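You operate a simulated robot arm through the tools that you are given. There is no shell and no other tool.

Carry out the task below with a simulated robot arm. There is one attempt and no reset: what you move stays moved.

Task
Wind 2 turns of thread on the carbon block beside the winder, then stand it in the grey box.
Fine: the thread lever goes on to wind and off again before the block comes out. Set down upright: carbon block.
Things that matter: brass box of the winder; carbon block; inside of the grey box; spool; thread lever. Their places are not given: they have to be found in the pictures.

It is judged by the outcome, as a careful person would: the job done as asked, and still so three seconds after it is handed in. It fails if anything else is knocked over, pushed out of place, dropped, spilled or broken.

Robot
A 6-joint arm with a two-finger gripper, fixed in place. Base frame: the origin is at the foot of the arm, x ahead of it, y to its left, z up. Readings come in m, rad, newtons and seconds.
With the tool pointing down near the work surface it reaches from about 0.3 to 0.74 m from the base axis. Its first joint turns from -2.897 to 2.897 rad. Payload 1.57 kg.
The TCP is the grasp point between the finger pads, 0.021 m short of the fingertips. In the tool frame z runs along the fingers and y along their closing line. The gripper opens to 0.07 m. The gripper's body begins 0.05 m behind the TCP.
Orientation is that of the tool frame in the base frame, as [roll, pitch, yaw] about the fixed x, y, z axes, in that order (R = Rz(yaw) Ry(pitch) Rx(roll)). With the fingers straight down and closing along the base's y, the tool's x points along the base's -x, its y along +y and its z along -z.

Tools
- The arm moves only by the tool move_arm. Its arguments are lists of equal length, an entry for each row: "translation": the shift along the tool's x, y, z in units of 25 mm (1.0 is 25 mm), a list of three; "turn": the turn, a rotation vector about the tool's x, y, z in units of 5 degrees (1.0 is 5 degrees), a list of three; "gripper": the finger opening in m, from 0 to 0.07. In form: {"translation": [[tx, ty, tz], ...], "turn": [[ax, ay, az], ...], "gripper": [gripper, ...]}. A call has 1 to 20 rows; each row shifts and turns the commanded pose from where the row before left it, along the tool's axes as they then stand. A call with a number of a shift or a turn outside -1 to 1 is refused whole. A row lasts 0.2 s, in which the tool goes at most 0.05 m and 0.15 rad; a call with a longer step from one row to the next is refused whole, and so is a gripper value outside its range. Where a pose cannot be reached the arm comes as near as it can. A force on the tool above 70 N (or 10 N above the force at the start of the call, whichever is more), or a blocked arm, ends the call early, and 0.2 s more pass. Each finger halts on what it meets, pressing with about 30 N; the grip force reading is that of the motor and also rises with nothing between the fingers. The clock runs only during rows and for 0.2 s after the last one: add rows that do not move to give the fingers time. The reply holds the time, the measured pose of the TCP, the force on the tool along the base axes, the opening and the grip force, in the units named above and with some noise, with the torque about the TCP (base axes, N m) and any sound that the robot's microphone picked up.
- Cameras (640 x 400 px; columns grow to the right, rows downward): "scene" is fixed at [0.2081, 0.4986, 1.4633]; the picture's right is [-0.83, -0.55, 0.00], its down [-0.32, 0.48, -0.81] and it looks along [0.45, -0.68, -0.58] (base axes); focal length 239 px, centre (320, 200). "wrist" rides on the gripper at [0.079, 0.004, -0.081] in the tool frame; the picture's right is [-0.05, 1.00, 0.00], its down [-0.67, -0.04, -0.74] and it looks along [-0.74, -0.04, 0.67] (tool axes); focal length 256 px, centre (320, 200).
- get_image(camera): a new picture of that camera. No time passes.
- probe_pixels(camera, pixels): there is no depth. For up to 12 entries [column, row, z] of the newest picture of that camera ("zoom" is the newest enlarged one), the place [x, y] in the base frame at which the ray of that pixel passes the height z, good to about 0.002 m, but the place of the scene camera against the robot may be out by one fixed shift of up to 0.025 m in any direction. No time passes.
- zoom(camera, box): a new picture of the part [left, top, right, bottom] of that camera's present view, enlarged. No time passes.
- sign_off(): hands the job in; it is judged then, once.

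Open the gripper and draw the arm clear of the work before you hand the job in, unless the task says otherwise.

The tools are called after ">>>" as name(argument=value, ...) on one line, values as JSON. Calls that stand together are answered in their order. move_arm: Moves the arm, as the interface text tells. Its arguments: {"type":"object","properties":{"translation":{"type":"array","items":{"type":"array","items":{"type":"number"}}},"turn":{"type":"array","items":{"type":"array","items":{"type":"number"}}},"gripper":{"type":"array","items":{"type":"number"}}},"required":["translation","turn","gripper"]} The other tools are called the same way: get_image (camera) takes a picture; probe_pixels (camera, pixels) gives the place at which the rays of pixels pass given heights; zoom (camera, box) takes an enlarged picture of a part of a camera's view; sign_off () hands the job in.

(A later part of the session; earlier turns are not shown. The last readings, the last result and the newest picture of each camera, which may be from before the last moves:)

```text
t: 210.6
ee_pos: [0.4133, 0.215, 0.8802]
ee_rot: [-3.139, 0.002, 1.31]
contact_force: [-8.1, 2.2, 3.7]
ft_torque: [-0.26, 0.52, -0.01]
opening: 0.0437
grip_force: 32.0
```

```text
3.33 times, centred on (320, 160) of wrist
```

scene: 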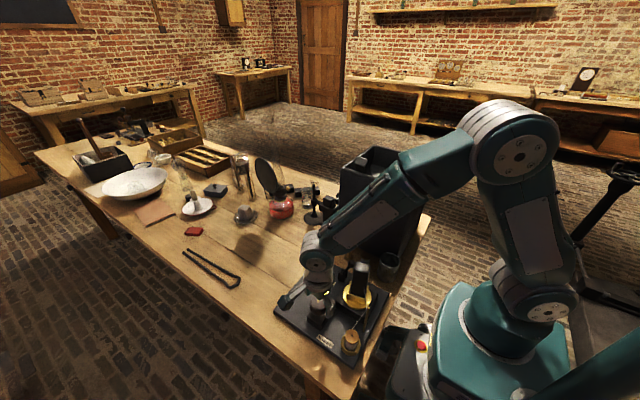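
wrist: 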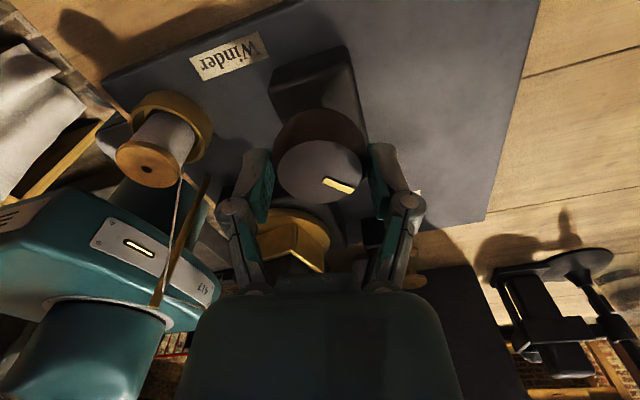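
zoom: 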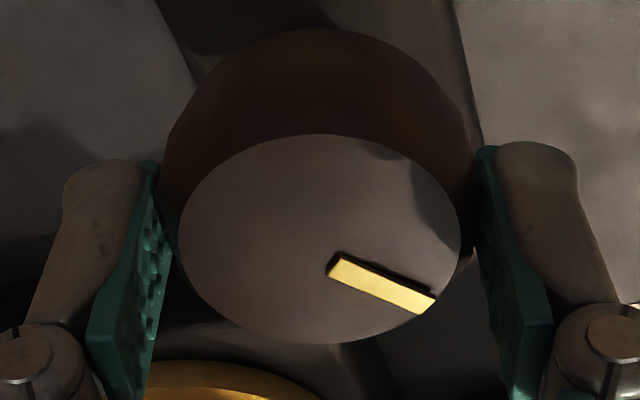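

Closing changed nothing. Now I'll rotate 60° and look at the box and pointer.

>>> move_arm(translation=[[0, 0, 0], [0, 0, 0], [0, 0, 0], [0, 0, 0], [0, 0, 0], [0, 0, 0], [0, 0, 0], [0, 0, 0], [0, 0, 0], [0, 0, 0], [0, 0, 0], [0, 0, 0], [0, 0, 0]], turn=[[0, 0, -1], [0, 0, -1], [0, 0, -1], [0, 0, -1], [0, 0, -1], [0, 0, -1], [0, 0, -1], [0, 0, -1], [0, 0, -1], [0, 0, -1], [0, 0, -1], [0, 0, -1], [0, 0, 0]], gripper=[0.03, 0.03, 0.03, 0.03, 0.03, 0.03, 0.03, 0.03, 0.03, 0.03, 0.03, 0.03, 0.03])

>>> zoom(camera="scene", box=[340, 276, 374, 306])

>>> get_image(camera="wrist")

>>> zoom(camera="wrist", box=[260, 100, 380, 220])

```text
t: 213.4
ee_pos: [0.4166, 0.2145, 0.8798]
ee_rot: [-3.14, 0.001, 2.359]
contact_force: [-2.8, 7.2, -6.9]
ft_torque: [-0.08, 0.18, 0.02]
opening: 0.0437
grip_force: 32.4
```

```text
13.33 times, centred on (357, 291) of scene
```

zoom: 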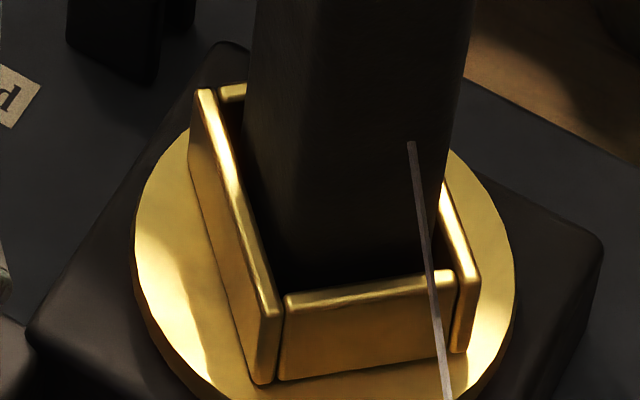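

```text
taken
```

wrist: 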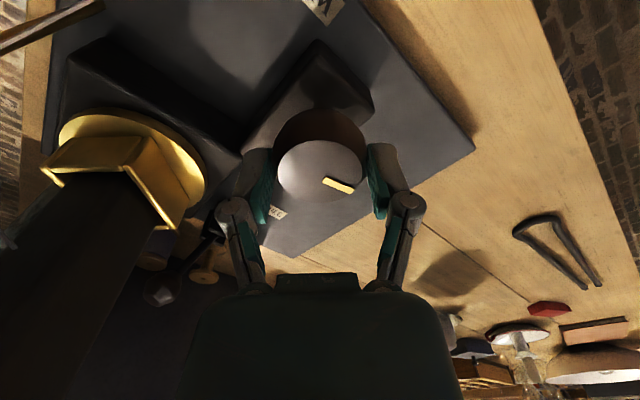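

```text
3.33 times, centred on (320, 160) of wrist
```

zoom: 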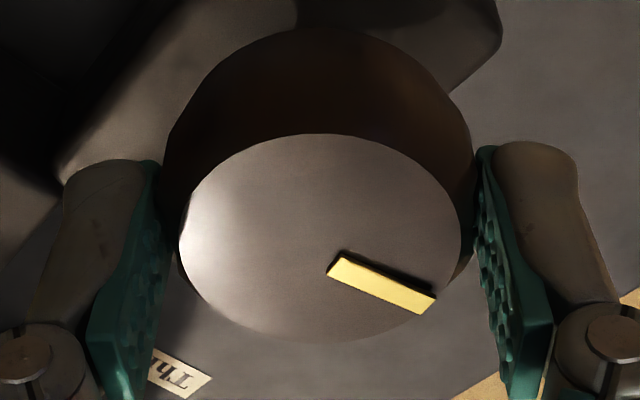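

In this 60° of knob the box moved from 15.7° to about 131° (mod 180), so my ratio assumption is wrong. I'll step 20° at a time to find the true relation.

>>> move_arm(translation=[[0, 0, 0], [0, 0, 0], [0, 0, 0], [0, 0, 0], [0, 0, 0]], turn=[[0, 0, -1], [0, 0, -1], [0, 0, -1], [0, 0, -1], [0, 0, 0]], gripper=[0.03, 0.03, 0.03, 0.03, 0.03])

>>> zoom(camera="scene", box=[340, 276, 374, 306])

>>> get_image(camera="wrist")

```text
t: 214.6
ee_pos: [0.4155, 0.2154, 0.8804]
ee_rot: [-3.141, 0.0, 2.709]
contact_force: [1.3, 12.5, -10.5]
ft_torque: [0.14, -0.44, -0.02]
opening: 0.0435
grip_force: 31.7
```

```text
13.33 times, centred on (357, 291) of scene
```

zoom: 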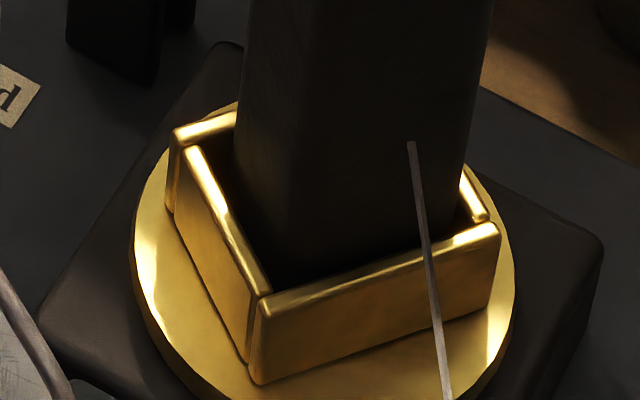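

```text
taken
```

wrist: 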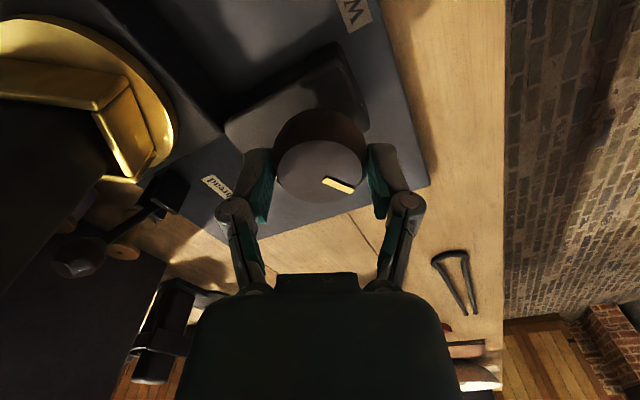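

Re-fitting all the measurements (with actual pointer angles), the box follows box ≈ −4 × knob: geared up four times and reversed. That means I've turned the block far more than two turns. I'll look closely at the block for thread wraps before deciding how to correct.

>>> zoom(camera="scene", box=[345, 255, 375, 290])

>>> zoom(camera="scene", box=[340, 285, 380, 350])

>>> zoom(camera="wrist", box=[0, 60, 200, 220])

```text
11.43 times, centred on (360, 272) of scene
```

zoom: 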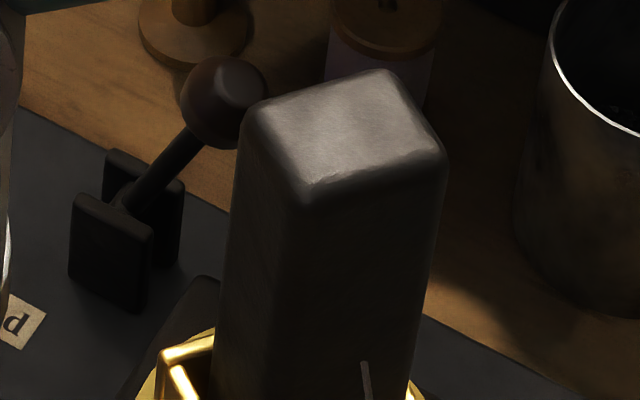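

```text
6.15 times, centred on (360, 318) of scene
```

zoom: 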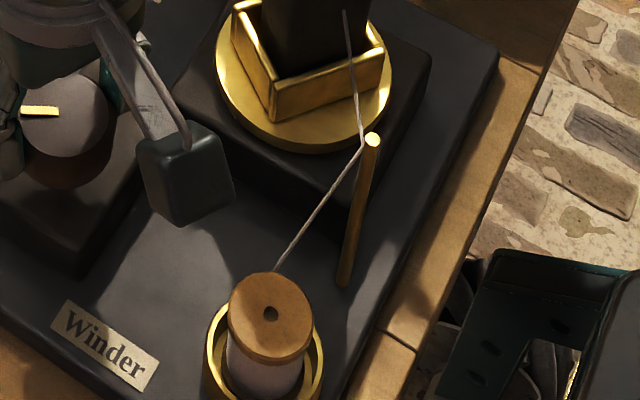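

```text
2.50 times, centred on (100, 140) of wrist
```

zoom: 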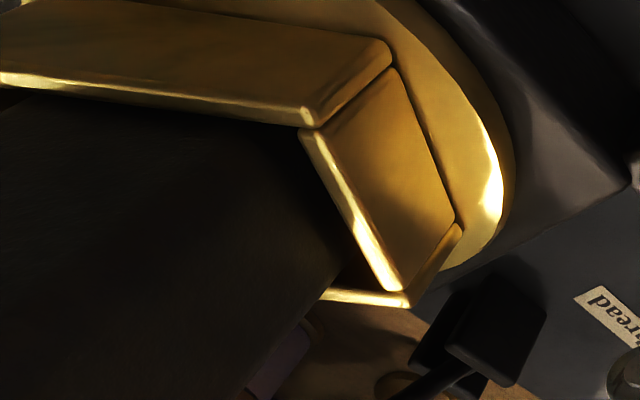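

No wraps are visible on the block yet. I'll test the gearing directly with a small 10° turn back (clockwise) and see how the box moves.

>>> move_arm(translation=[[0, 0, 0], [0, 0, 0], [0, 0, 0]], turn=[[0, 0, 1], [0, 0, 1], [0, 0, 0]], gripper=[0.03, 0.03, 0.03])

>>> zoom(camera="scene", box=[340, 276, 374, 306])

```text
t: 215.4
ee_pos: [0.4164, 0.2145, 0.8805]
ee_rot: [-3.14, 0.0, 2.53]
contact_force: [3.8, 13.1, -15.0]
ft_torque: [0.36, -0.09, 0.0]
opening: 0.0435
grip_force: 32.2
```

```text
13.33 times, centred on (357, 291) of scene
```

zoom: 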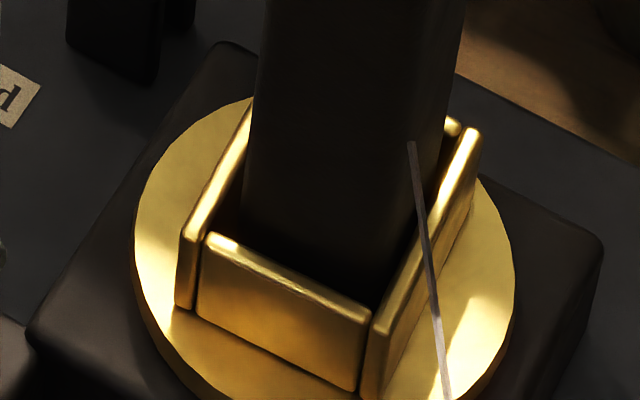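

The 10° turn moved the box +40°, confirming box = −4 × knob: two block turns is just 180° of knob, and I'm at about 13 net turns. As a careful person would, I'll unwind by turning the knob back clockwise to a net two turns (knob +180°), watching the block. First, 70° back.

>>> move_arm(translation=[[0, 0, 0], [0, 0, 0], [0, 0, 0], [0, 0, 0], [0, 0, 0], [0, 0, 0], [0, 0, 0], [0, 0, 0], [0, 0, 0], [0, 0, 0], [0, 0, 0], [0, 0, 0], [0, 0, 0], [0, 0, 0], [0, 0, 0]], turn=[[0, 0, 1], [0, 0, 1], [0, 0, 1], [0, 0, 1], [0, 0, 1], [0, 0, 1], [0, 0, 1], [0, 0, 1], [0, 0, 1], [0, 0, 1], [0, 0, 1], [0, 0, 1], [0, 0, 1], [0, 0, 1], [0, 0, 0]], gripper=[0.03, 0.03, 0.03, 0.03, 0.03, 0.03, 0.03, 0.03, 0.03, 0.03, 0.03, 0.03, 0.03, 0.03, 0.03])

>>> zoom(camera="scene", box=[335, 255, 385, 350])

>>> get_image(camera="wrist")

>>> zoom(camera="wrist", box=[60, 60, 260, 220])

```text
t: 218.6
ee_pos: [0.4158, 0.2132, 0.8801]
ee_rot: [-3.138, 0.003, 1.31]
contact_force: [-10.1, 7.4, -2.1]
ft_torque: [0.31, 0.24, 0.0]
opening: 0.0438
grip_force: 31.9
```

```text
4.21 times, centred on (360, 302) of scene
```

zoom: 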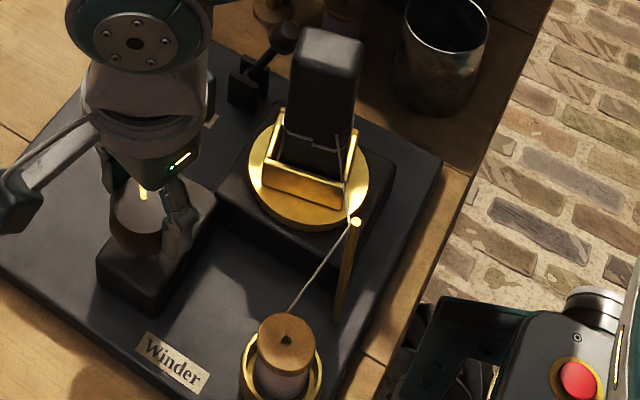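

```text
taken
```

wrist: 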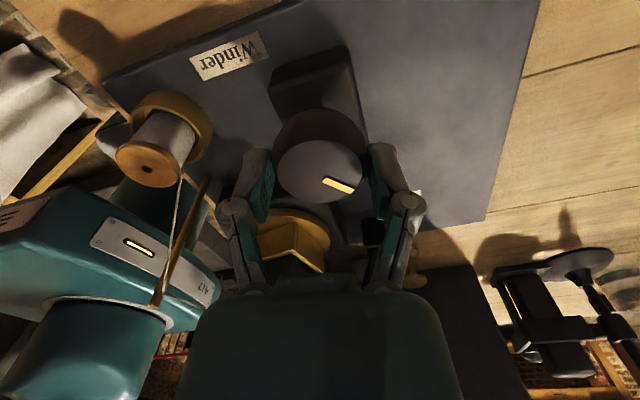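

```text
2.50 times, centred on (160, 140) of wrist
```

zoom: 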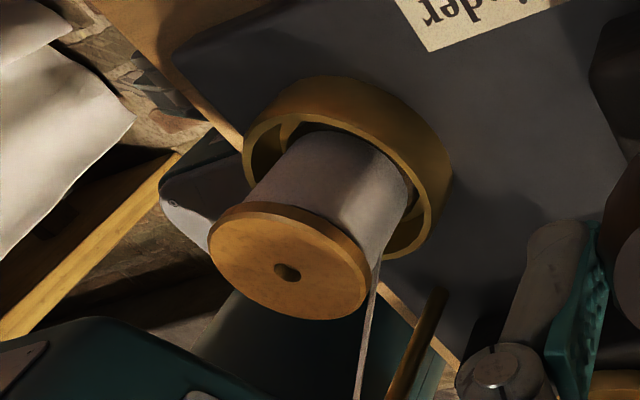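

Now a thread wrap is visible on the block (around (310,135) in the zoom). So winding only happens in this clockwise-knob direction, and the earlier turning laid down nothing. I've turned 80° since reversing (≈0.89 turn); I'll look closer and measure the box angle.

>>> zoom(camera="scene", box=[340, 276, 374, 306])

>>> zoom(camera="wrist", box=[260, 100, 380, 220])

```text
13.33 times, centred on (357, 291) of scene
```

zoom: 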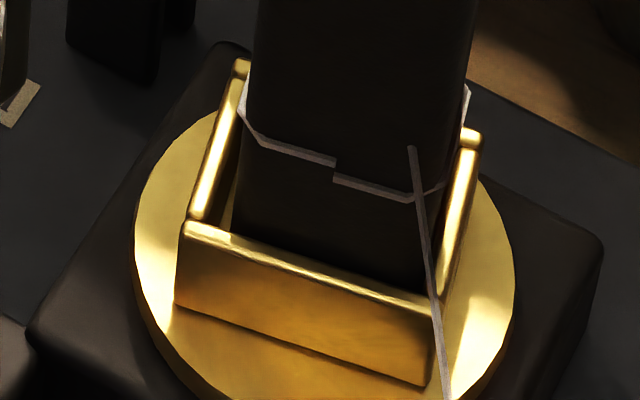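

```text
3.33 times, centred on (320, 160) of wrist
```

zoom: 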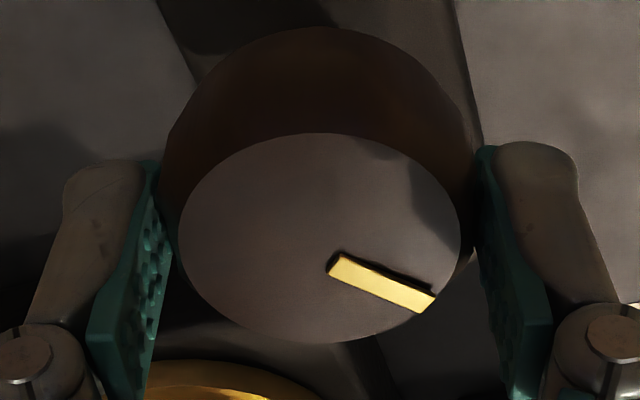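

The helical wrap on the block shows about one turn so far, consistent with 320° of box rotation. I need 100° more clockwise on the knob, so I'll open, swing the gripper back to yaw 195° and regrip.

>>> move_arm(translation=[[0, 0, 0], [0, 0, 0], [0, 0, 0], [0, 0, 0], [0, 0, 0], [0, 0, 0], [0, 0, 0], [0, 0, 0], [0, 0, 0], [0, 0, 0], [0, 0, 0], [0, 0, 0], [0, 0, 0], [0, 0, 0], [0, 0, 0], [0, 0, 0], [0, 0, 0], [0, 0, 0], [0, 0, 0], [0, 0, 0]], turn=[[0, 0, 0], [0, 0, 0], [0, 0, 0], [0, 0, -1], [0, 0, -1], [0, 0, -1], [0, 0, -1], [0, 0, -1], [0, 0, -1], [0, 0, -1], [0, 0, -1], [0, 0, -1], [0, 0, -1], [0, 0, -1], [0, 0, -1], [0, 0, -1], [0, 0, -1], [0, 0, -1], [0, 0, -1], [0, 0, -1]], gripper=[0.055, 0.07, 0.07, 0.07, 0.07, 0.07, 0.07, 0.07, 0.07, 0.07, 0.07, 0.07, 0.07, 0.07, 0.07, 0.07, 0.07, 0.07, 0.07, 0.07])

>>> move_arm(translation=[[0, 0, 0], [0, 0, 0], [0, 0, 0], [0, 0, 0], [0, 0, 0], [0, 0, 0], [0, 0, 0]], turn=[[0, 0, -1], [0, 0, -1], [0, 0, -1], [0, 0, -1], [0, 0, -1], [0, 0, -1], [0, 0, 0]], gripper=[0.07, 0.07, 0.07, 0.07, 0.07, 0.07, 0.07])

>>> zoom(camera="scene", box=[340, 276, 374, 306])

>>> get_image(camera="wrist")

>>> zoom(camera="wrist", box=[260, 100, 380, 220])

```text
t: 222.8
ee_pos: [0.4157, 0.2146, 0.881]
ee_rot: [-3.14, 0.001, 2.796]
contact_force: [0.3, 0.5, -0.1]
ft_torque: [0.02, 0.01, 0.01]
opening: 0.0701
grip_force: 0.0
```

```text
t: 224.4
ee_pos: [0.4154, 0.2134, 0.8793]
ee_rot: [-3.141, -0.001, -2.966]
contact_force: [-1.0, 0.2, 1.2]
ft_torque: [-0.01, 0.01, 0.01]
opening: 0.0702
grip_force: 0.1
```

```text
13.33 times, centred on (357, 291) of scene
```

zoom: 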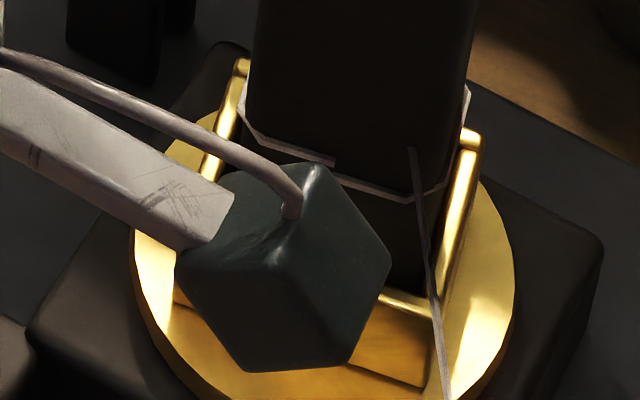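

```text
taken
```

wrist: 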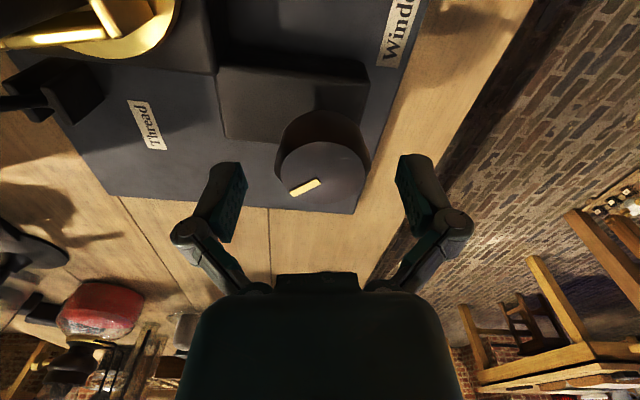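

```text
3.33 times, centred on (320, 160) of wrist
```

zoom: 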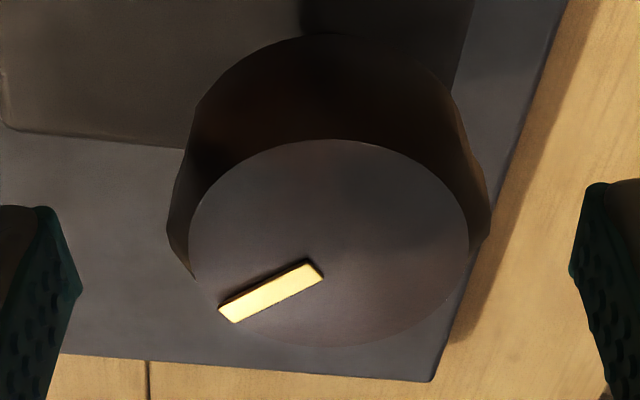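

The box didn't move while I repositioned. I'll close on the knob and check the pointer before turning.

>>> move_arm(translation=[[0, 0, 0], [0, 0, 0], [0, 0, 0], [0, 0, 0], [0, 0, 0]], turn=[[0, 0, 0], [0, 0, 0], [0, 0, 0], [0, 0, 0], [0, 0, 0]], gripper=[0.055, 0.045, 0.03, 0.03, 0.03])

>>> get_image(camera="wrist")

>>> zoom(camera="wrist", box=[260, 100, 380, 220])

>>> zoom(camera="scene", box=[340, 270, 374, 300])

```text
t: 225.6
ee_pos: [0.4148, 0.2158, 0.881]
ee_rot: [-3.138, -0.001, -2.965]
contact_force: [-2.5, 11.9, 8.5]
ft_torque: [0.17, 0.28, 0.01]
opening: 0.0436
grip_force: 31.7
```

```text
taken
```

wrist: 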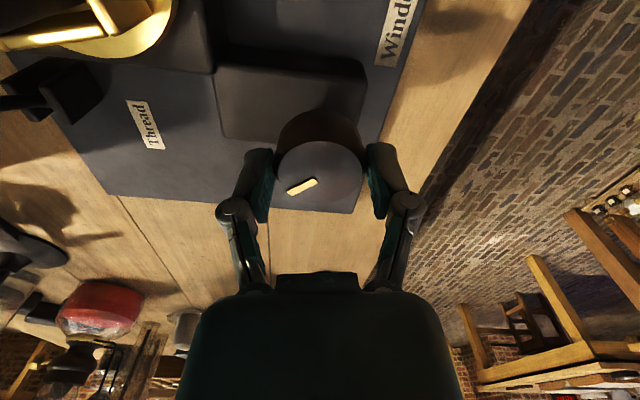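

```text
3.33 times, centred on (320, 160) of wrist
```

zoom: 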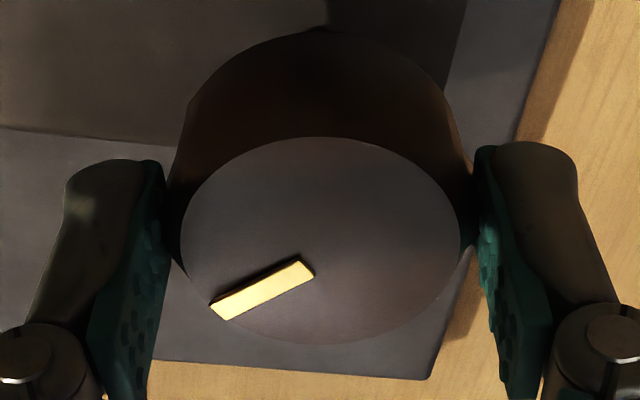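

```text
13.33 times, centred on (357, 285) of scene
```

zoom: 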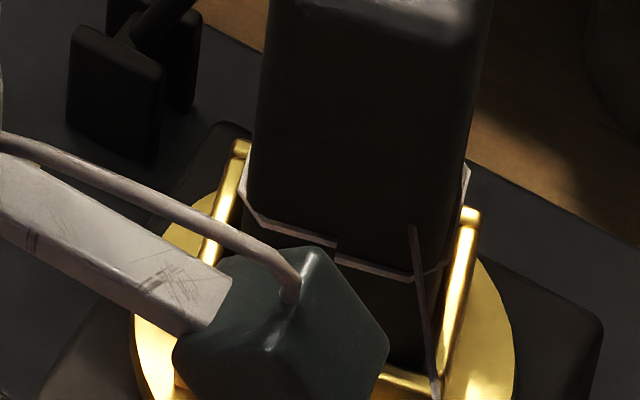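

The pointer didn't move on closing. I'll probe its direction for the reference.

>>> get_image(camera="wrist")

>>> zoom(camera="wrist", box=[260, 100, 380, 220])

>>> probe_pixels(camera="zoom", pixels=[[307, 268, 0.872], [220, 312, 0.872], [320, 241, 0.872]])

```text
taken
```

wrist: 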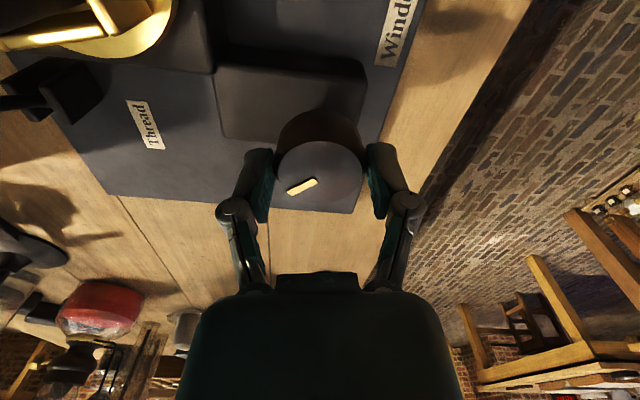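

```text
3.33 times, centred on (320, 160) of wrist
```

zoom: 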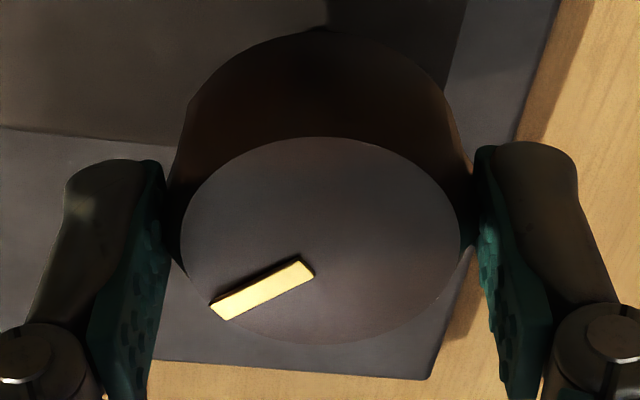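

```text
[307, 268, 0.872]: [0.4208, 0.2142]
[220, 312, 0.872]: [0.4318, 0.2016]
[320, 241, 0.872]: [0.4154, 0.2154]
```

The pointer is at −48.9°, matching before, so there's no slip. I'll turn 50° clockwise and inspect the wraps part-way.

>>> move_arm(translation=[[0, 0, 0], [0, 0, 0], [0, 0, 0], [0, 0, 0], [0, 0, 0], [0, 0, 0], [0, 0, 0], [0, 0, 0], [0, 0, 0], [0, 0, 0], [0, 0, 0]], turn=[[0, 0, 1], [0, 0, 1], [0, 0, 1], [0, 0, 1], [0, 0, 1], [0, 0, 1], [0, 0, 1], [0, 0, 1], [0, 0, 1], [0, 0, 1], [0, 0, 0]], gripper=[0.03, 0.03, 0.03, 0.03, 0.03, 0.03, 0.03, 0.03, 0.03, 0.03, 0.03])

>>> zoom(camera="scene", box=[340, 270, 374, 300])

>>> zoom(camera="scene", box=[335, 255, 385, 350])

```text
t: 228.0
ee_pos: [0.4154, 0.2145, 0.8807]
ee_rot: [-3.14, 0.001, 2.443]
contact_force: [11.7, 14.9, 11.9]
ft_torque: [0.07, -0.54, -0.05]
opening: 0.043
grip_force: 31.8
```

```text
13.33 times, centred on (357, 285) of scene
```

zoom: 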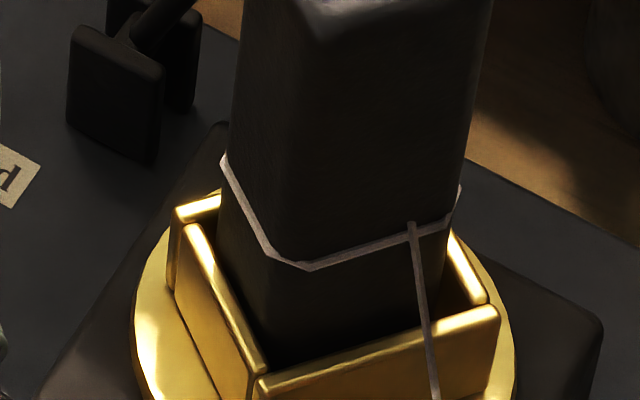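

```text
4.21 times, centred on (360, 302) of scene
```

zoom: 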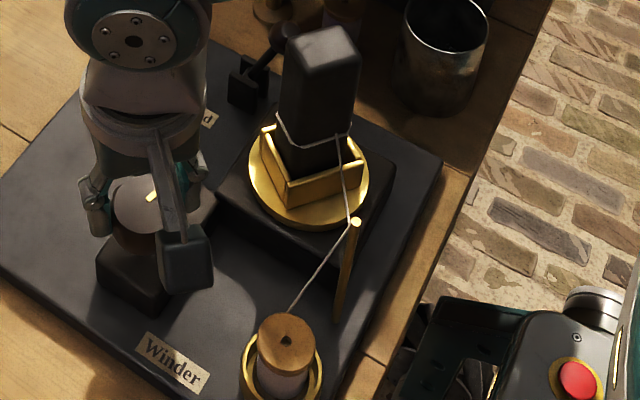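

The wrap is now a full ring around the block, with the box back at ~52° (540° since reversing, ≈1.5 turns). I'll go another 5° of knob and see whether a second ring appears, to calibrate the count.

>>> move_arm(translation=[[0, 0, 0], [0, 0, 0]], turn=[[0, 0, 1], [0, 0, 0]], gripper=[0.03, 0.03])

>>> zoom(camera="scene", box=[340, 270, 374, 300])

```text
t: 228.6
ee_pos: [0.4162, 0.2145, 0.8799]
ee_rot: [3.141, 0.002, 2.356]
contact_force: [15.2, 10.2, 14.5]
ft_torque: [0.01, -0.6, -0.05]
opening: 0.0429
grip_force: 32.3
```

```text
13.33 times, centred on (357, 285) of scene
```

zoom: 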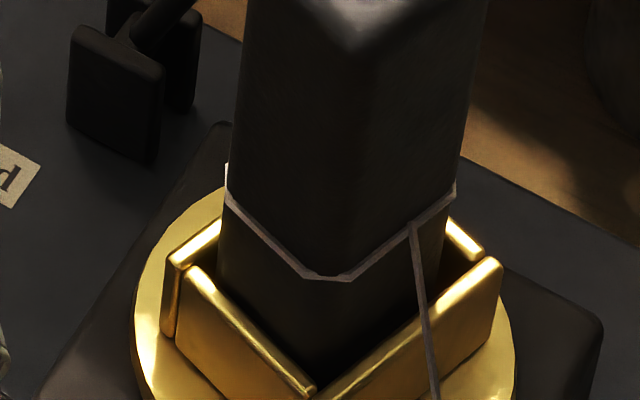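

Only one ring still at ≈1.55 turns. I'll continue in steps: another 20° of knob (to ≈1.78 turns) and look.

>>> move_arm(translation=[[0, 0, 0], [0, 0, 0], [0, 0, 0], [0, 0, 0], [0, 0, 0]], turn=[[0, 0, 1], [0, 0, 1], [0, 0, 1], [0, 0, 1], [0, 0, 0]], gripper=[0.03, 0.03, 0.03, 0.03, 0.03])

>>> zoom(camera="scene", box=[340, 270, 374, 300])

>>> get_image(camera="wrist")

```text
t: 229.8
ee_pos: [0.4149, 0.2134, 0.8808]
ee_rot: [-3.139, 0.001, 2.008]
contact_force: [15.9, -0.9, 16.0]
ft_torque: [0.07, -0.27, -0.01]
opening: 0.043
grip_force: 32.0
```

```text
13.33 times, centred on (357, 285) of scene
```

zoom: 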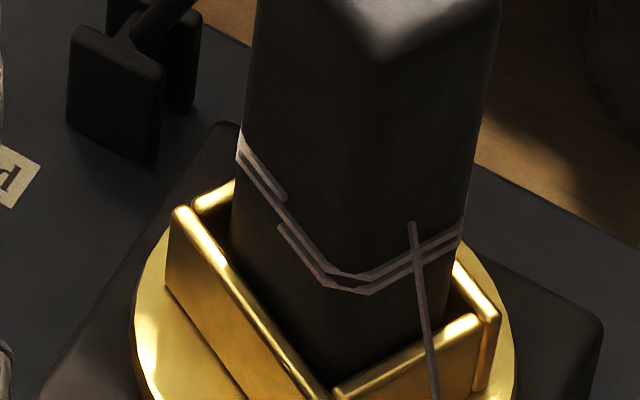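

```text
taken
```

wrist: 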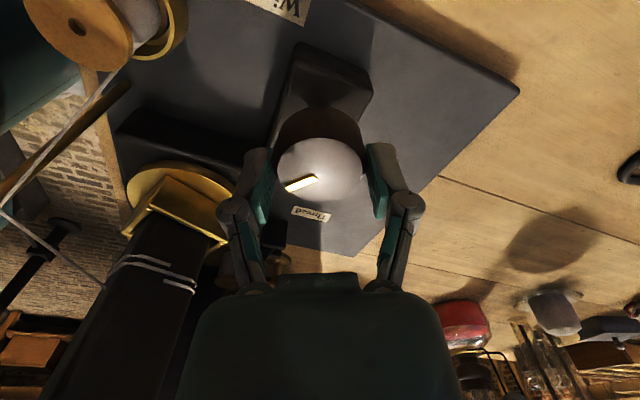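

Two wraps now show clearly on the block. The box measures ≈156°, i.e. about 644° since winding began; 76° of box (19° of knob) remains to complete exactly two turns. I'll finish that.

>>> move_arm(translation=[[0, 0, 0], [0, 0, 0], [0, 0, 0], [0, 0, 0], [0, 0, 0], [0, 0, 0]], turn=[[0, 0, 1], [0, 0, 1], [0, 0, 1], [0, 0, 0.7], [0, 0, 0], [0, 0, 0]], gripper=[0.03, 0.03, 0.03, 0.03, 0.03, 0.03])

>>> zoom(camera="scene", box=[340, 270, 374, 300])

>>> get_image(camera="wrist")

```text
t: 231.2
ee_pos: [0.4154, 0.2131, 0.8803]
ee_rot: [-3.14, 0.001, 1.688]
contact_force: [10.2, -7.4, 17.5]
ft_torque: [-0.38, -0.16, -0.03]
opening: 0.043
grip_force: 31.7
```

```text
13.33 times, centred on (357, 285) of scene
```

zoom: 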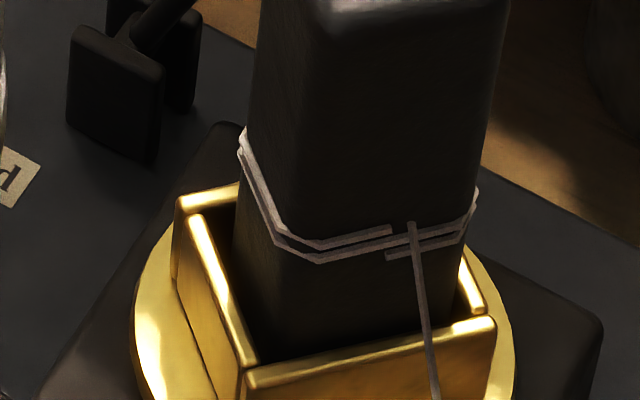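

```text
taken
```

wrist: 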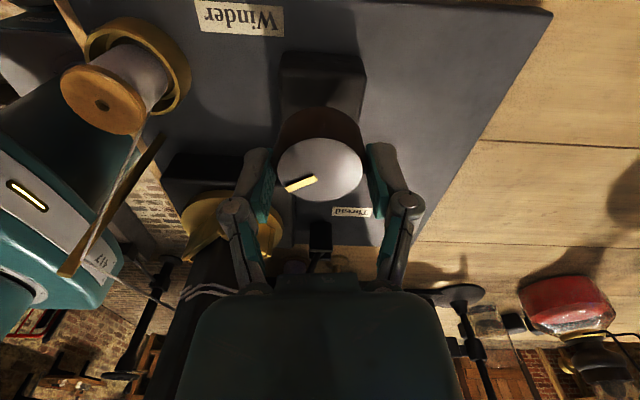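

The box is at ≈48° (≈716° since winding began), essentially two turns with two wraps visible. I'll add the last degree of knob, let it settle, then open the gripper.

>>> move_arm(translation=[[0, 0, 0], [0, 0, 0], [0, 0, 0], [0, 0, 0], [0, 0, 0], [0, 0, 0], [0, 0, 0]], turn=[[0, 0, 0.22], [0, 0, 0], [0, 0, 0], [0, 0, 0], [0, 0, 0], [0, 0, 0], [0, 0, 0]], gripper=[0.03, 0.03, 0.03, 0.045, 0.06, 0.07, 0.07])

>>> zoom(camera="scene", box=[340, 270, 374, 300])

```text
t: 232.8
ee_pos: [0.4146, 0.2143, 0.8814]
ee_rot: [3.141, 0.001, 1.668]
contact_force: [-0.2, 0.1, -0.7]
ft_torque: [0.01, 0.03, 0.01]
opening: 0.0699
grip_force: 0.1
```

```text
13.33 times, centred on (357, 285) of scene
```

zoom: 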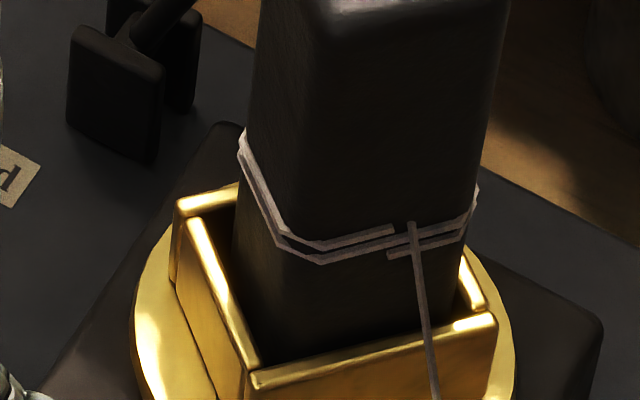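

Settled with the thread neatly wound. Next is the lever: I'll lift off the knob and turn the wrist to yaw −90° at safe height, the orientation I used before.

>>> move_arm(translation=[[0, 0, -0.5], [0, 0, -1], [0, 0, -1], [0, 0, -1], [0, 0, -1], [0, 0, -1], [0, 0, -1], [0, 0, -0.7], [0, 0, 0]], turn=[[0, 0, 0], [0, 0, 0], [0, 0, 0], [0, 0, 0], [0, 0, 0], [0, 0, 0], [0, 0, 0], [0, 0, 0], [0, 0, 0]], gripper=[0.07, 0.07, 0.07, 0.07, 0.07, 0.07, 0.07, 0.07, 0.07])

>>> move_arm(translation=[[0, 0, 0], [0, 0, 0], [0, 0, 0], [0, 0, 0], [0, 0, 0], [0, 0, 0], [0, 0, 0], [0, 0, 0], [0, 0, 0], [0, 0, 0], [0, 0, 0], [0, 0, 0], [0, 0, 0], [0, 0, 0], [0, 0, 0], [0, 0, 0], [0, 0, 0], [0, 0, 0], [0, 0, 0], [0, 0, 0]], turn=[[0, 0, -1], [0, 0, -1], [0, 0, -1], [0, 0, -1], [0, 0, -1], [0, 0, -1], [0, 0, -1], [0, 0, -1], [0, 0, -1], [0, 0, -1], [0, 0, -1], [0, 0, -1], [0, 0, -1], [0, 0, -1], [0, 0, -1], [0, 0, -1], [0, 0, -1], [0, 0, -1], [0, 0, -1], [0, 0, -1]], gripper=[0.06, 0.05, 0.05, 0.05, 0.05, 0.05, 0.05, 0.05, 0.05, 0.05, 0.05, 0.05, 0.05, 0.05, 0.05, 0.05, 0.05, 0.05, 0.05, 0.05])

>>> move_arm(translation=[[0, 0, 0], [0, 0, 0], [0, 0, 0], [0, 0, 0], [0, 0, 0], [0, 0, 0], [0, 0, 0], [0, 0, 0], [0, 0, 0], [0, 0, 0], [0, 0, 0], [0, 0, 0], [0, 0, 0], [0, 0, 0], [0, 0, 0], [0, 0, 0]], turn=[[0, 0, -1], [0, 0, -1], [0, 0, -1], [0, 0, -1], [0, 0, -1], [0, 0, -1], [0, 0, -1], [0, 0, -1], [0, 0, -1], [0, 0, -1], [0, 0, -1], [0, 0, -1], [0, 0, -1], [0, 0, -1], [0, 0, -0.9], [0, 0, 0]], gripper=[0.05, 0.05, 0.05, 0.05, 0.05, 0.05, 0.05, 0.05, 0.05, 0.05, 0.05, 0.05, 0.05, 0.05, 0.05, 0.05])

>>> get_image(camera="scene")

>>> zoom(camera="scene", box=[300, 230, 400, 360])

```text
t: 234.8
ee_pos: [0.4158, 0.2144, 1.0601]
ee_rot: [-3.139, 0.002, 1.666]
contact_force: [0.4, -0.4, 0.3]
ft_torque: [0.0, 0.01, -0.03]
opening: 0.07
grip_force: 0.0
```

```text
t: 239.0
ee_pos: [0.4154, 0.2144, 1.0592]
ee_rot: [-3.14, -0.003, -2.869]
contact_force: [-0.5, 0.8, 0.2]
ft_torque: [0.01, -0.01, 0.02]
opening: 0.0499
grip_force: 0.1
```

```text
t: 242.4
ee_pos: [0.4157, 0.2145, 1.0594]
ee_rot: [3.141, -0.004, -1.568]
contact_force: [-0.3, -0.7, -0.4]
ft_torque: [0.0, -0.01, 0.0]
opening: 0.05
grip_force: 0.1
```

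```text
taken
```

scene: 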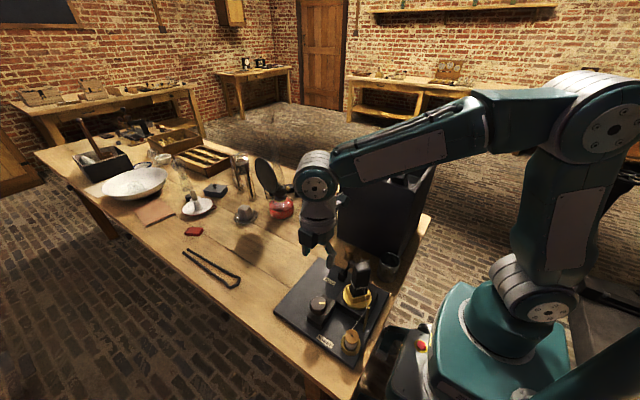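

```text
3.08 times, centred on (350, 295) of scene
```

zoom: 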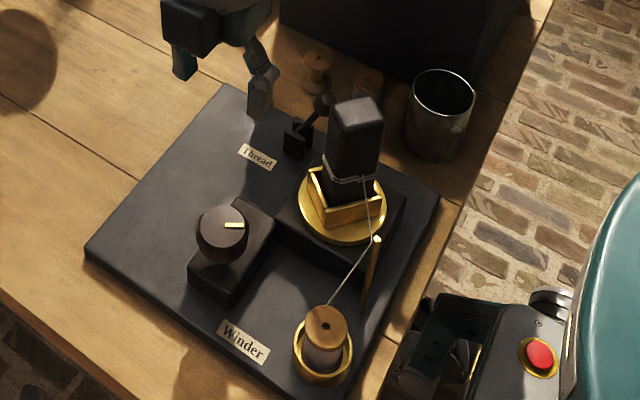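

The gripper is at yaw −90°. I'll move over the lever ball, now at about (0.401, 0.062, 0.881), and check alignment before descending.

>>> move_arm(translation=[[1, 0.1, 0], [1, 0.1, 0], [1, 0.1, 0], [1, 0.1, 0], [1, 0.1, 0], [1, 0.1, 0], [0.1, 0.02, 0], [0, 0, 1], [0, 0, 1], [0, 0, 0]], turn=[[0, 0, 0], [0, 0, 0], [0, 0, 0], [0, 0, 0], [0, 0, 0], [0, 0, 0], [0, 0, 0], [0, 0, 0], [0, 0, 0], [0, 0, 0]], gripper=[0.05, 0.05, 0.05, 0.05, 0.05, 0.05, 0.05, 0.05, 0.05, 0.05])

>>> get_image(camera="wrist")

>>> zoom(camera="wrist", box=[260, 20, 400, 120])

```text
t: 244.6
ee_pos: [0.3996, 0.0612, 1.0102]
ee_rot: [-3.141, -0.001, -1.572]
contact_force: [-0.2, 0.9, -0.2]
ft_torque: [0.01, -0.01, 0.01]
opening: 0.0497
grip_force: 0.0
```

```text
taken
```

wrist: 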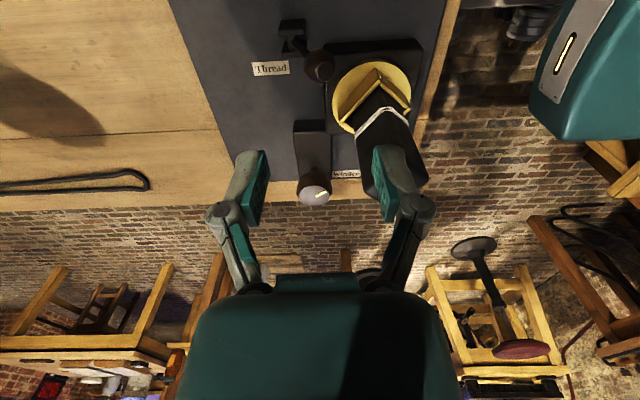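

```text
4.00 times, centred on (330, 70) of wrist
```

zoom: 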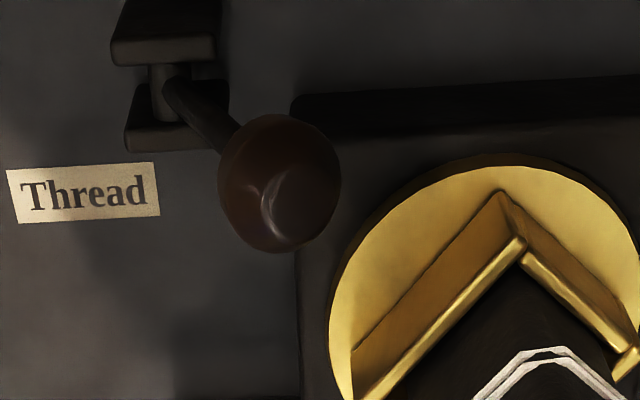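

The ball is at about (320,66) in the wrist view and the two wraps are visible on the block. I'll probe the ball before descending.

>>> probe_pixels(camera="wrist", pixels=[[320, 66, 0.88], [320, 66, 0.885], [306, 66, 0.88], [335, 66, 0.88]])

```text
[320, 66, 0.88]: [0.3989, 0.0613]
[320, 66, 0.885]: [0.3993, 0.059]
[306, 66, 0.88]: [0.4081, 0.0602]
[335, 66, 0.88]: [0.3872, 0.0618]
```

The ball is at (0.399, 0.061), right under the TCP. I'll descend to straddle it.

>>> move_arm(translation=[[0, 0, 1], [0, 0, 1], [0, 0, 1], [0, 0, 1], [0, 0, 0.5], [0, 0, 0.45], [0, 0, 0]], turn=[[0, 0, 0], [0, 0, 0], [0, 0, 0], [0, 0, 0], [0, 0, 0], [0, 0, 0], [0, 0, 0]], gripper=[0.05, 0.05, 0.05, 0.05, 0.05, 0.05, 0.05])

>>> get_image(camera="wrist")

>>> zoom(camera="scene", box=[300, 230, 400, 360])

```text
t: 246.2
ee_pos: [0.4006, 0.0614, 0.8861]
ee_rot: [3.141, -0.001, -1.572]
contact_force: [0.4, 0.2, 0.4]
ft_torque: [-0.02, -0.04, -0.01]
opening: 0.0499
grip_force: 0.1
```

```text
taken
```

wrist: 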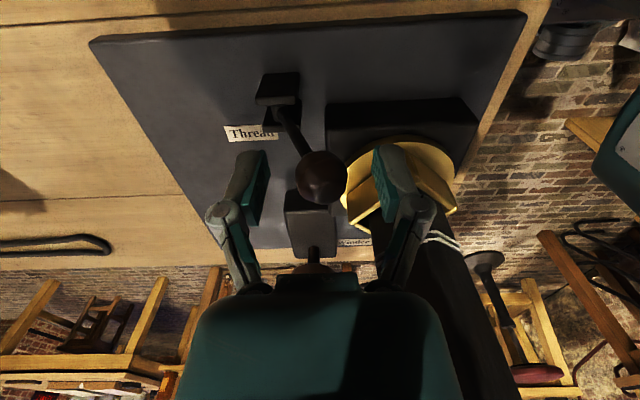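

```text
3.08 times, centred on (350, 295) of scene
```

zoom: 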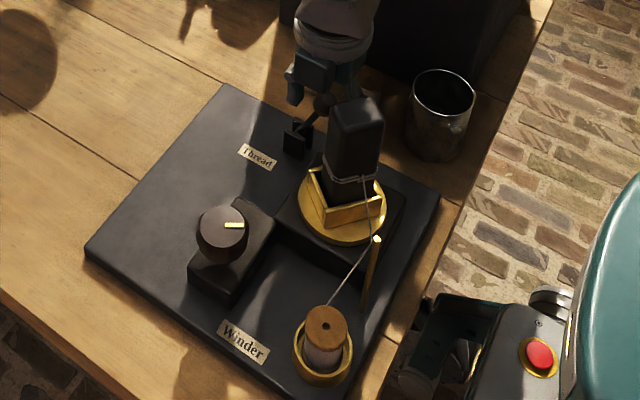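

The ball is between the fingers. I'll push the lever back towards +x to its original off position.

>>> move_arm(translation=[[0, -0.4, 0], [0, -0.4, 0], [0, -0.4, 0], [0, -0.4, 0], [0, -0.4, 0], [0, -0.4, 0], [0, 0, 0]], turn=[[0, 0, 0], [0, 0, 0], [0, 0, 0], [0, 0, 0], [0, 0, 0], [0, 0, 0], [0, 0, 0]], gripper=[0.05, 0.05, 0.05, 0.05, 0.05, 0.05, 0.05])

>>> get_image(camera="wrist")

>>> zoom(camera="scene", box=[300, 230, 400, 360])

```text
t: 247.8
ee_pos: [0.4611, 0.061, 0.8874]
ee_rot: [-3.141, -0.002, -1.569]
contact_force: [-0.2, 0.9, 0.5]
ft_torque: [-0.01, -0.02, -0.01]
opening: 0.05
grip_force: 0.0
```

```text
taken
```

wrist: 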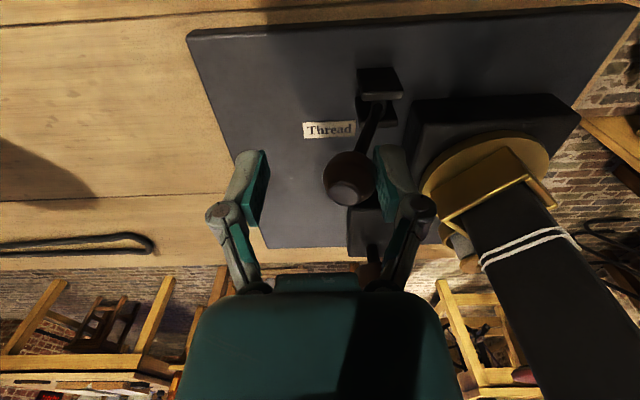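

```text
3.08 times, centred on (350, 295) of scene
```

zoom: 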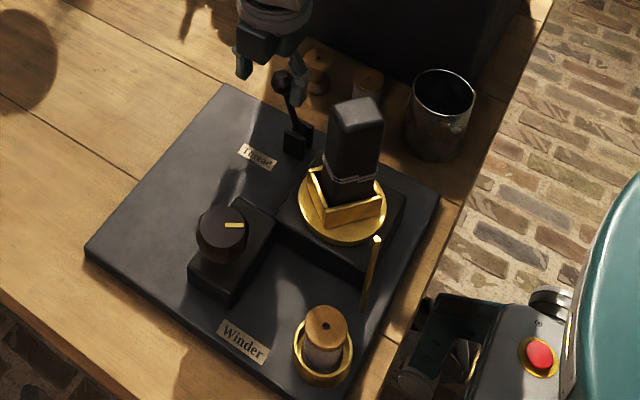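

The thread has let go and the two wraps stay on the block. I'll nudge the lever the last bit to its original rest position.

>>> move_arm(translation=[[0, -0.2, 0], [0, -0.15, 0], [0, 0, 0]], turn=[[0, 0, 0], [0, 0, 0], [0, 0, 0]], gripper=[0.05, 0.05, 0.05])

>>> get_image(camera="wrist")

>>> zoom(camera="scene", box=[310, 230, 390, 320])

```text
t: 248.6
ee_pos: [0.4688, 0.0615, 0.8863]
ee_rot: [-3.141, -0.001, -1.571]
contact_force: [0.9, 0.8, 0.0]
ft_torque: [-0.03, -0.01, -0.01]
opening: 0.05
grip_force: 0.1
```

```text
taken
```

wrist: 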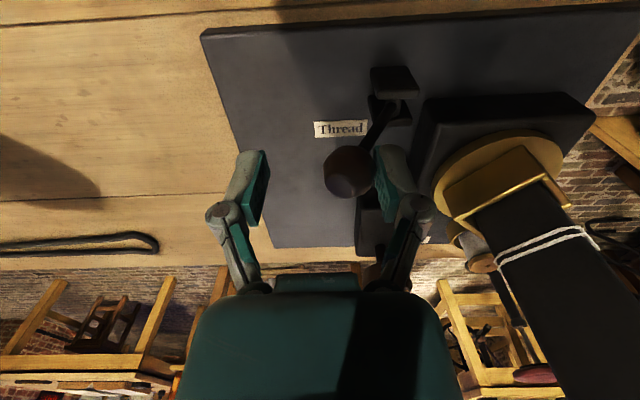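

```text
4.44 times, centred on (350, 275) of scene
```

zoom: 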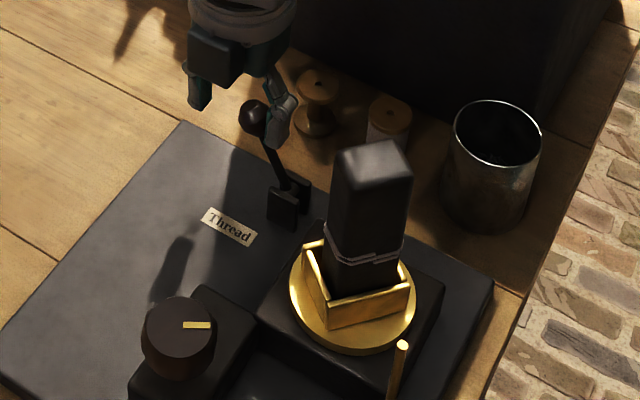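

The lever is back at its original off position. I'll back off, lift clear and rotate towards yaw −130°, so the fingers line up with the block's short sides (the block is at about 50°).

>>> move_arm(translation=[[0, 0.4, 0], [0, 0, -0.6], [0, 0, -1], [0, 0, -1], [0, 0, -1], [0, 0, -1], [0, 0, -1], [0, 0, -1], [0, 0, -0.6], [0, 0, 0]], turn=[[0, 0, 0], [0, 0, 0], [0, 0, 0], [0, 0, 0], [0, 0, 0], [0, 0, 0], [0, 0, 0], [0, 0, 0], [0, 0, 0], [0, 0, 0]], gripper=[0.05, 0.05, 0.05, 0.05, 0.05, 0.05, 0.05, 0.05, 0.06, 0.07])

>>> move_arm(translation=[[-1, 1, 0], [-1, 1, 0], [0, 1, 0], [0, 1, 0], [0, 0.4, 0], [0, 0, 0]], turn=[[0, 0, 0], [0, 0, 0], [0, 0, 0], [0, 0, 0], [0, 0, 0], [0, 0, 0]], gripper=[0.07, 0.07, 0.07, 0.07, 0.07, 0.07])

>>> get_image(camera="wrist")

>>> get_image(camera="scene")

```text
t: 250.8
ee_pos: [0.4573, 0.0623, 1.0667]
ee_rot: [3.141, -0.001, -1.57]
contact_force: [-0.3, -0.1, 0.8]
ft_torque: [-0.03, -0.03, 0.02]
opening: 0.0701
grip_force: 0.1
```

```text
t: 252.2
ee_pos: [0.3482, 0.1118, 1.0658]
ee_rot: [3.141, -0.002, -1.57]
contact_force: [-0.8, -1.0, 0.2]
ft_torque: [-0.05, 0.02, 0.02]
opening: 0.0699
grip_force: 0.0
```

```text
taken
```

wrist: 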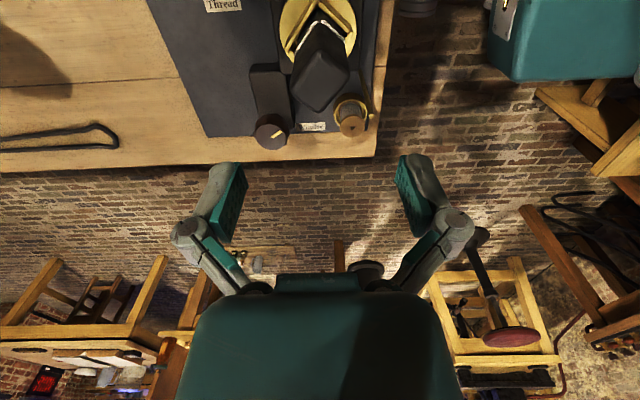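

```text
taken
```

scene: 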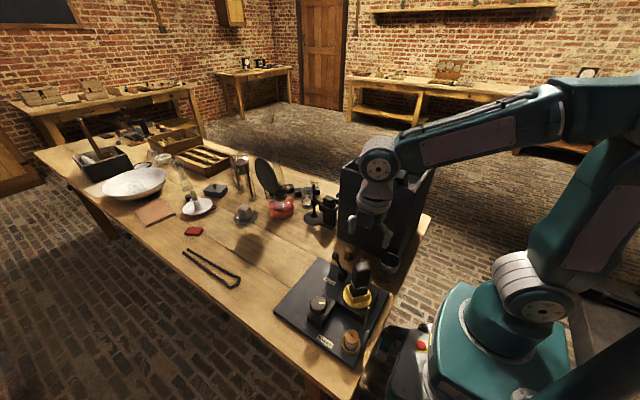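

The block's top is at about (320,75), seen at an angle. I'll zoom in and probe its corners for the exact orientation.

>>> zoom(camera="wrist", box=[265, 0, 375, 120])

```text
3.33 times, centred on (320, 60) of wrist
```

zoom: 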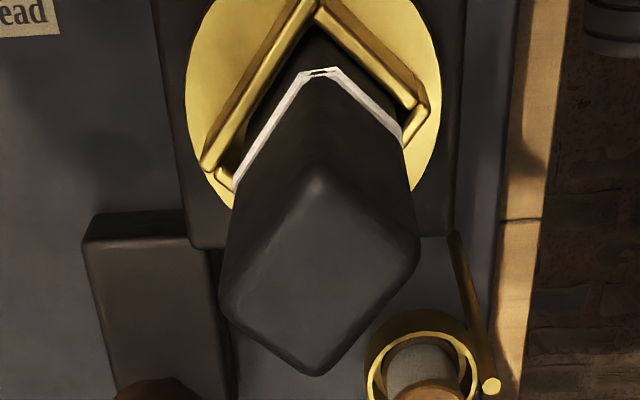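

Top-face corners in the zoom are about (320,180), (416,265), (316,372) and (222,298). I'll probe them at z≈0.965.

>>> probe_pixels(camera="zoom", pixels=[[320, 180, 0.965], [416, 265, 0.965], [316, 372, 0.965], [222, 298, 0.965], [318, 276, 0.965]])

```text
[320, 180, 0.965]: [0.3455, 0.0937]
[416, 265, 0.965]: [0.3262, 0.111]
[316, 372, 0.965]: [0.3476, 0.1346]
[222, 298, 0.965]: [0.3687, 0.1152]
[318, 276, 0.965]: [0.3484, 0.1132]
```

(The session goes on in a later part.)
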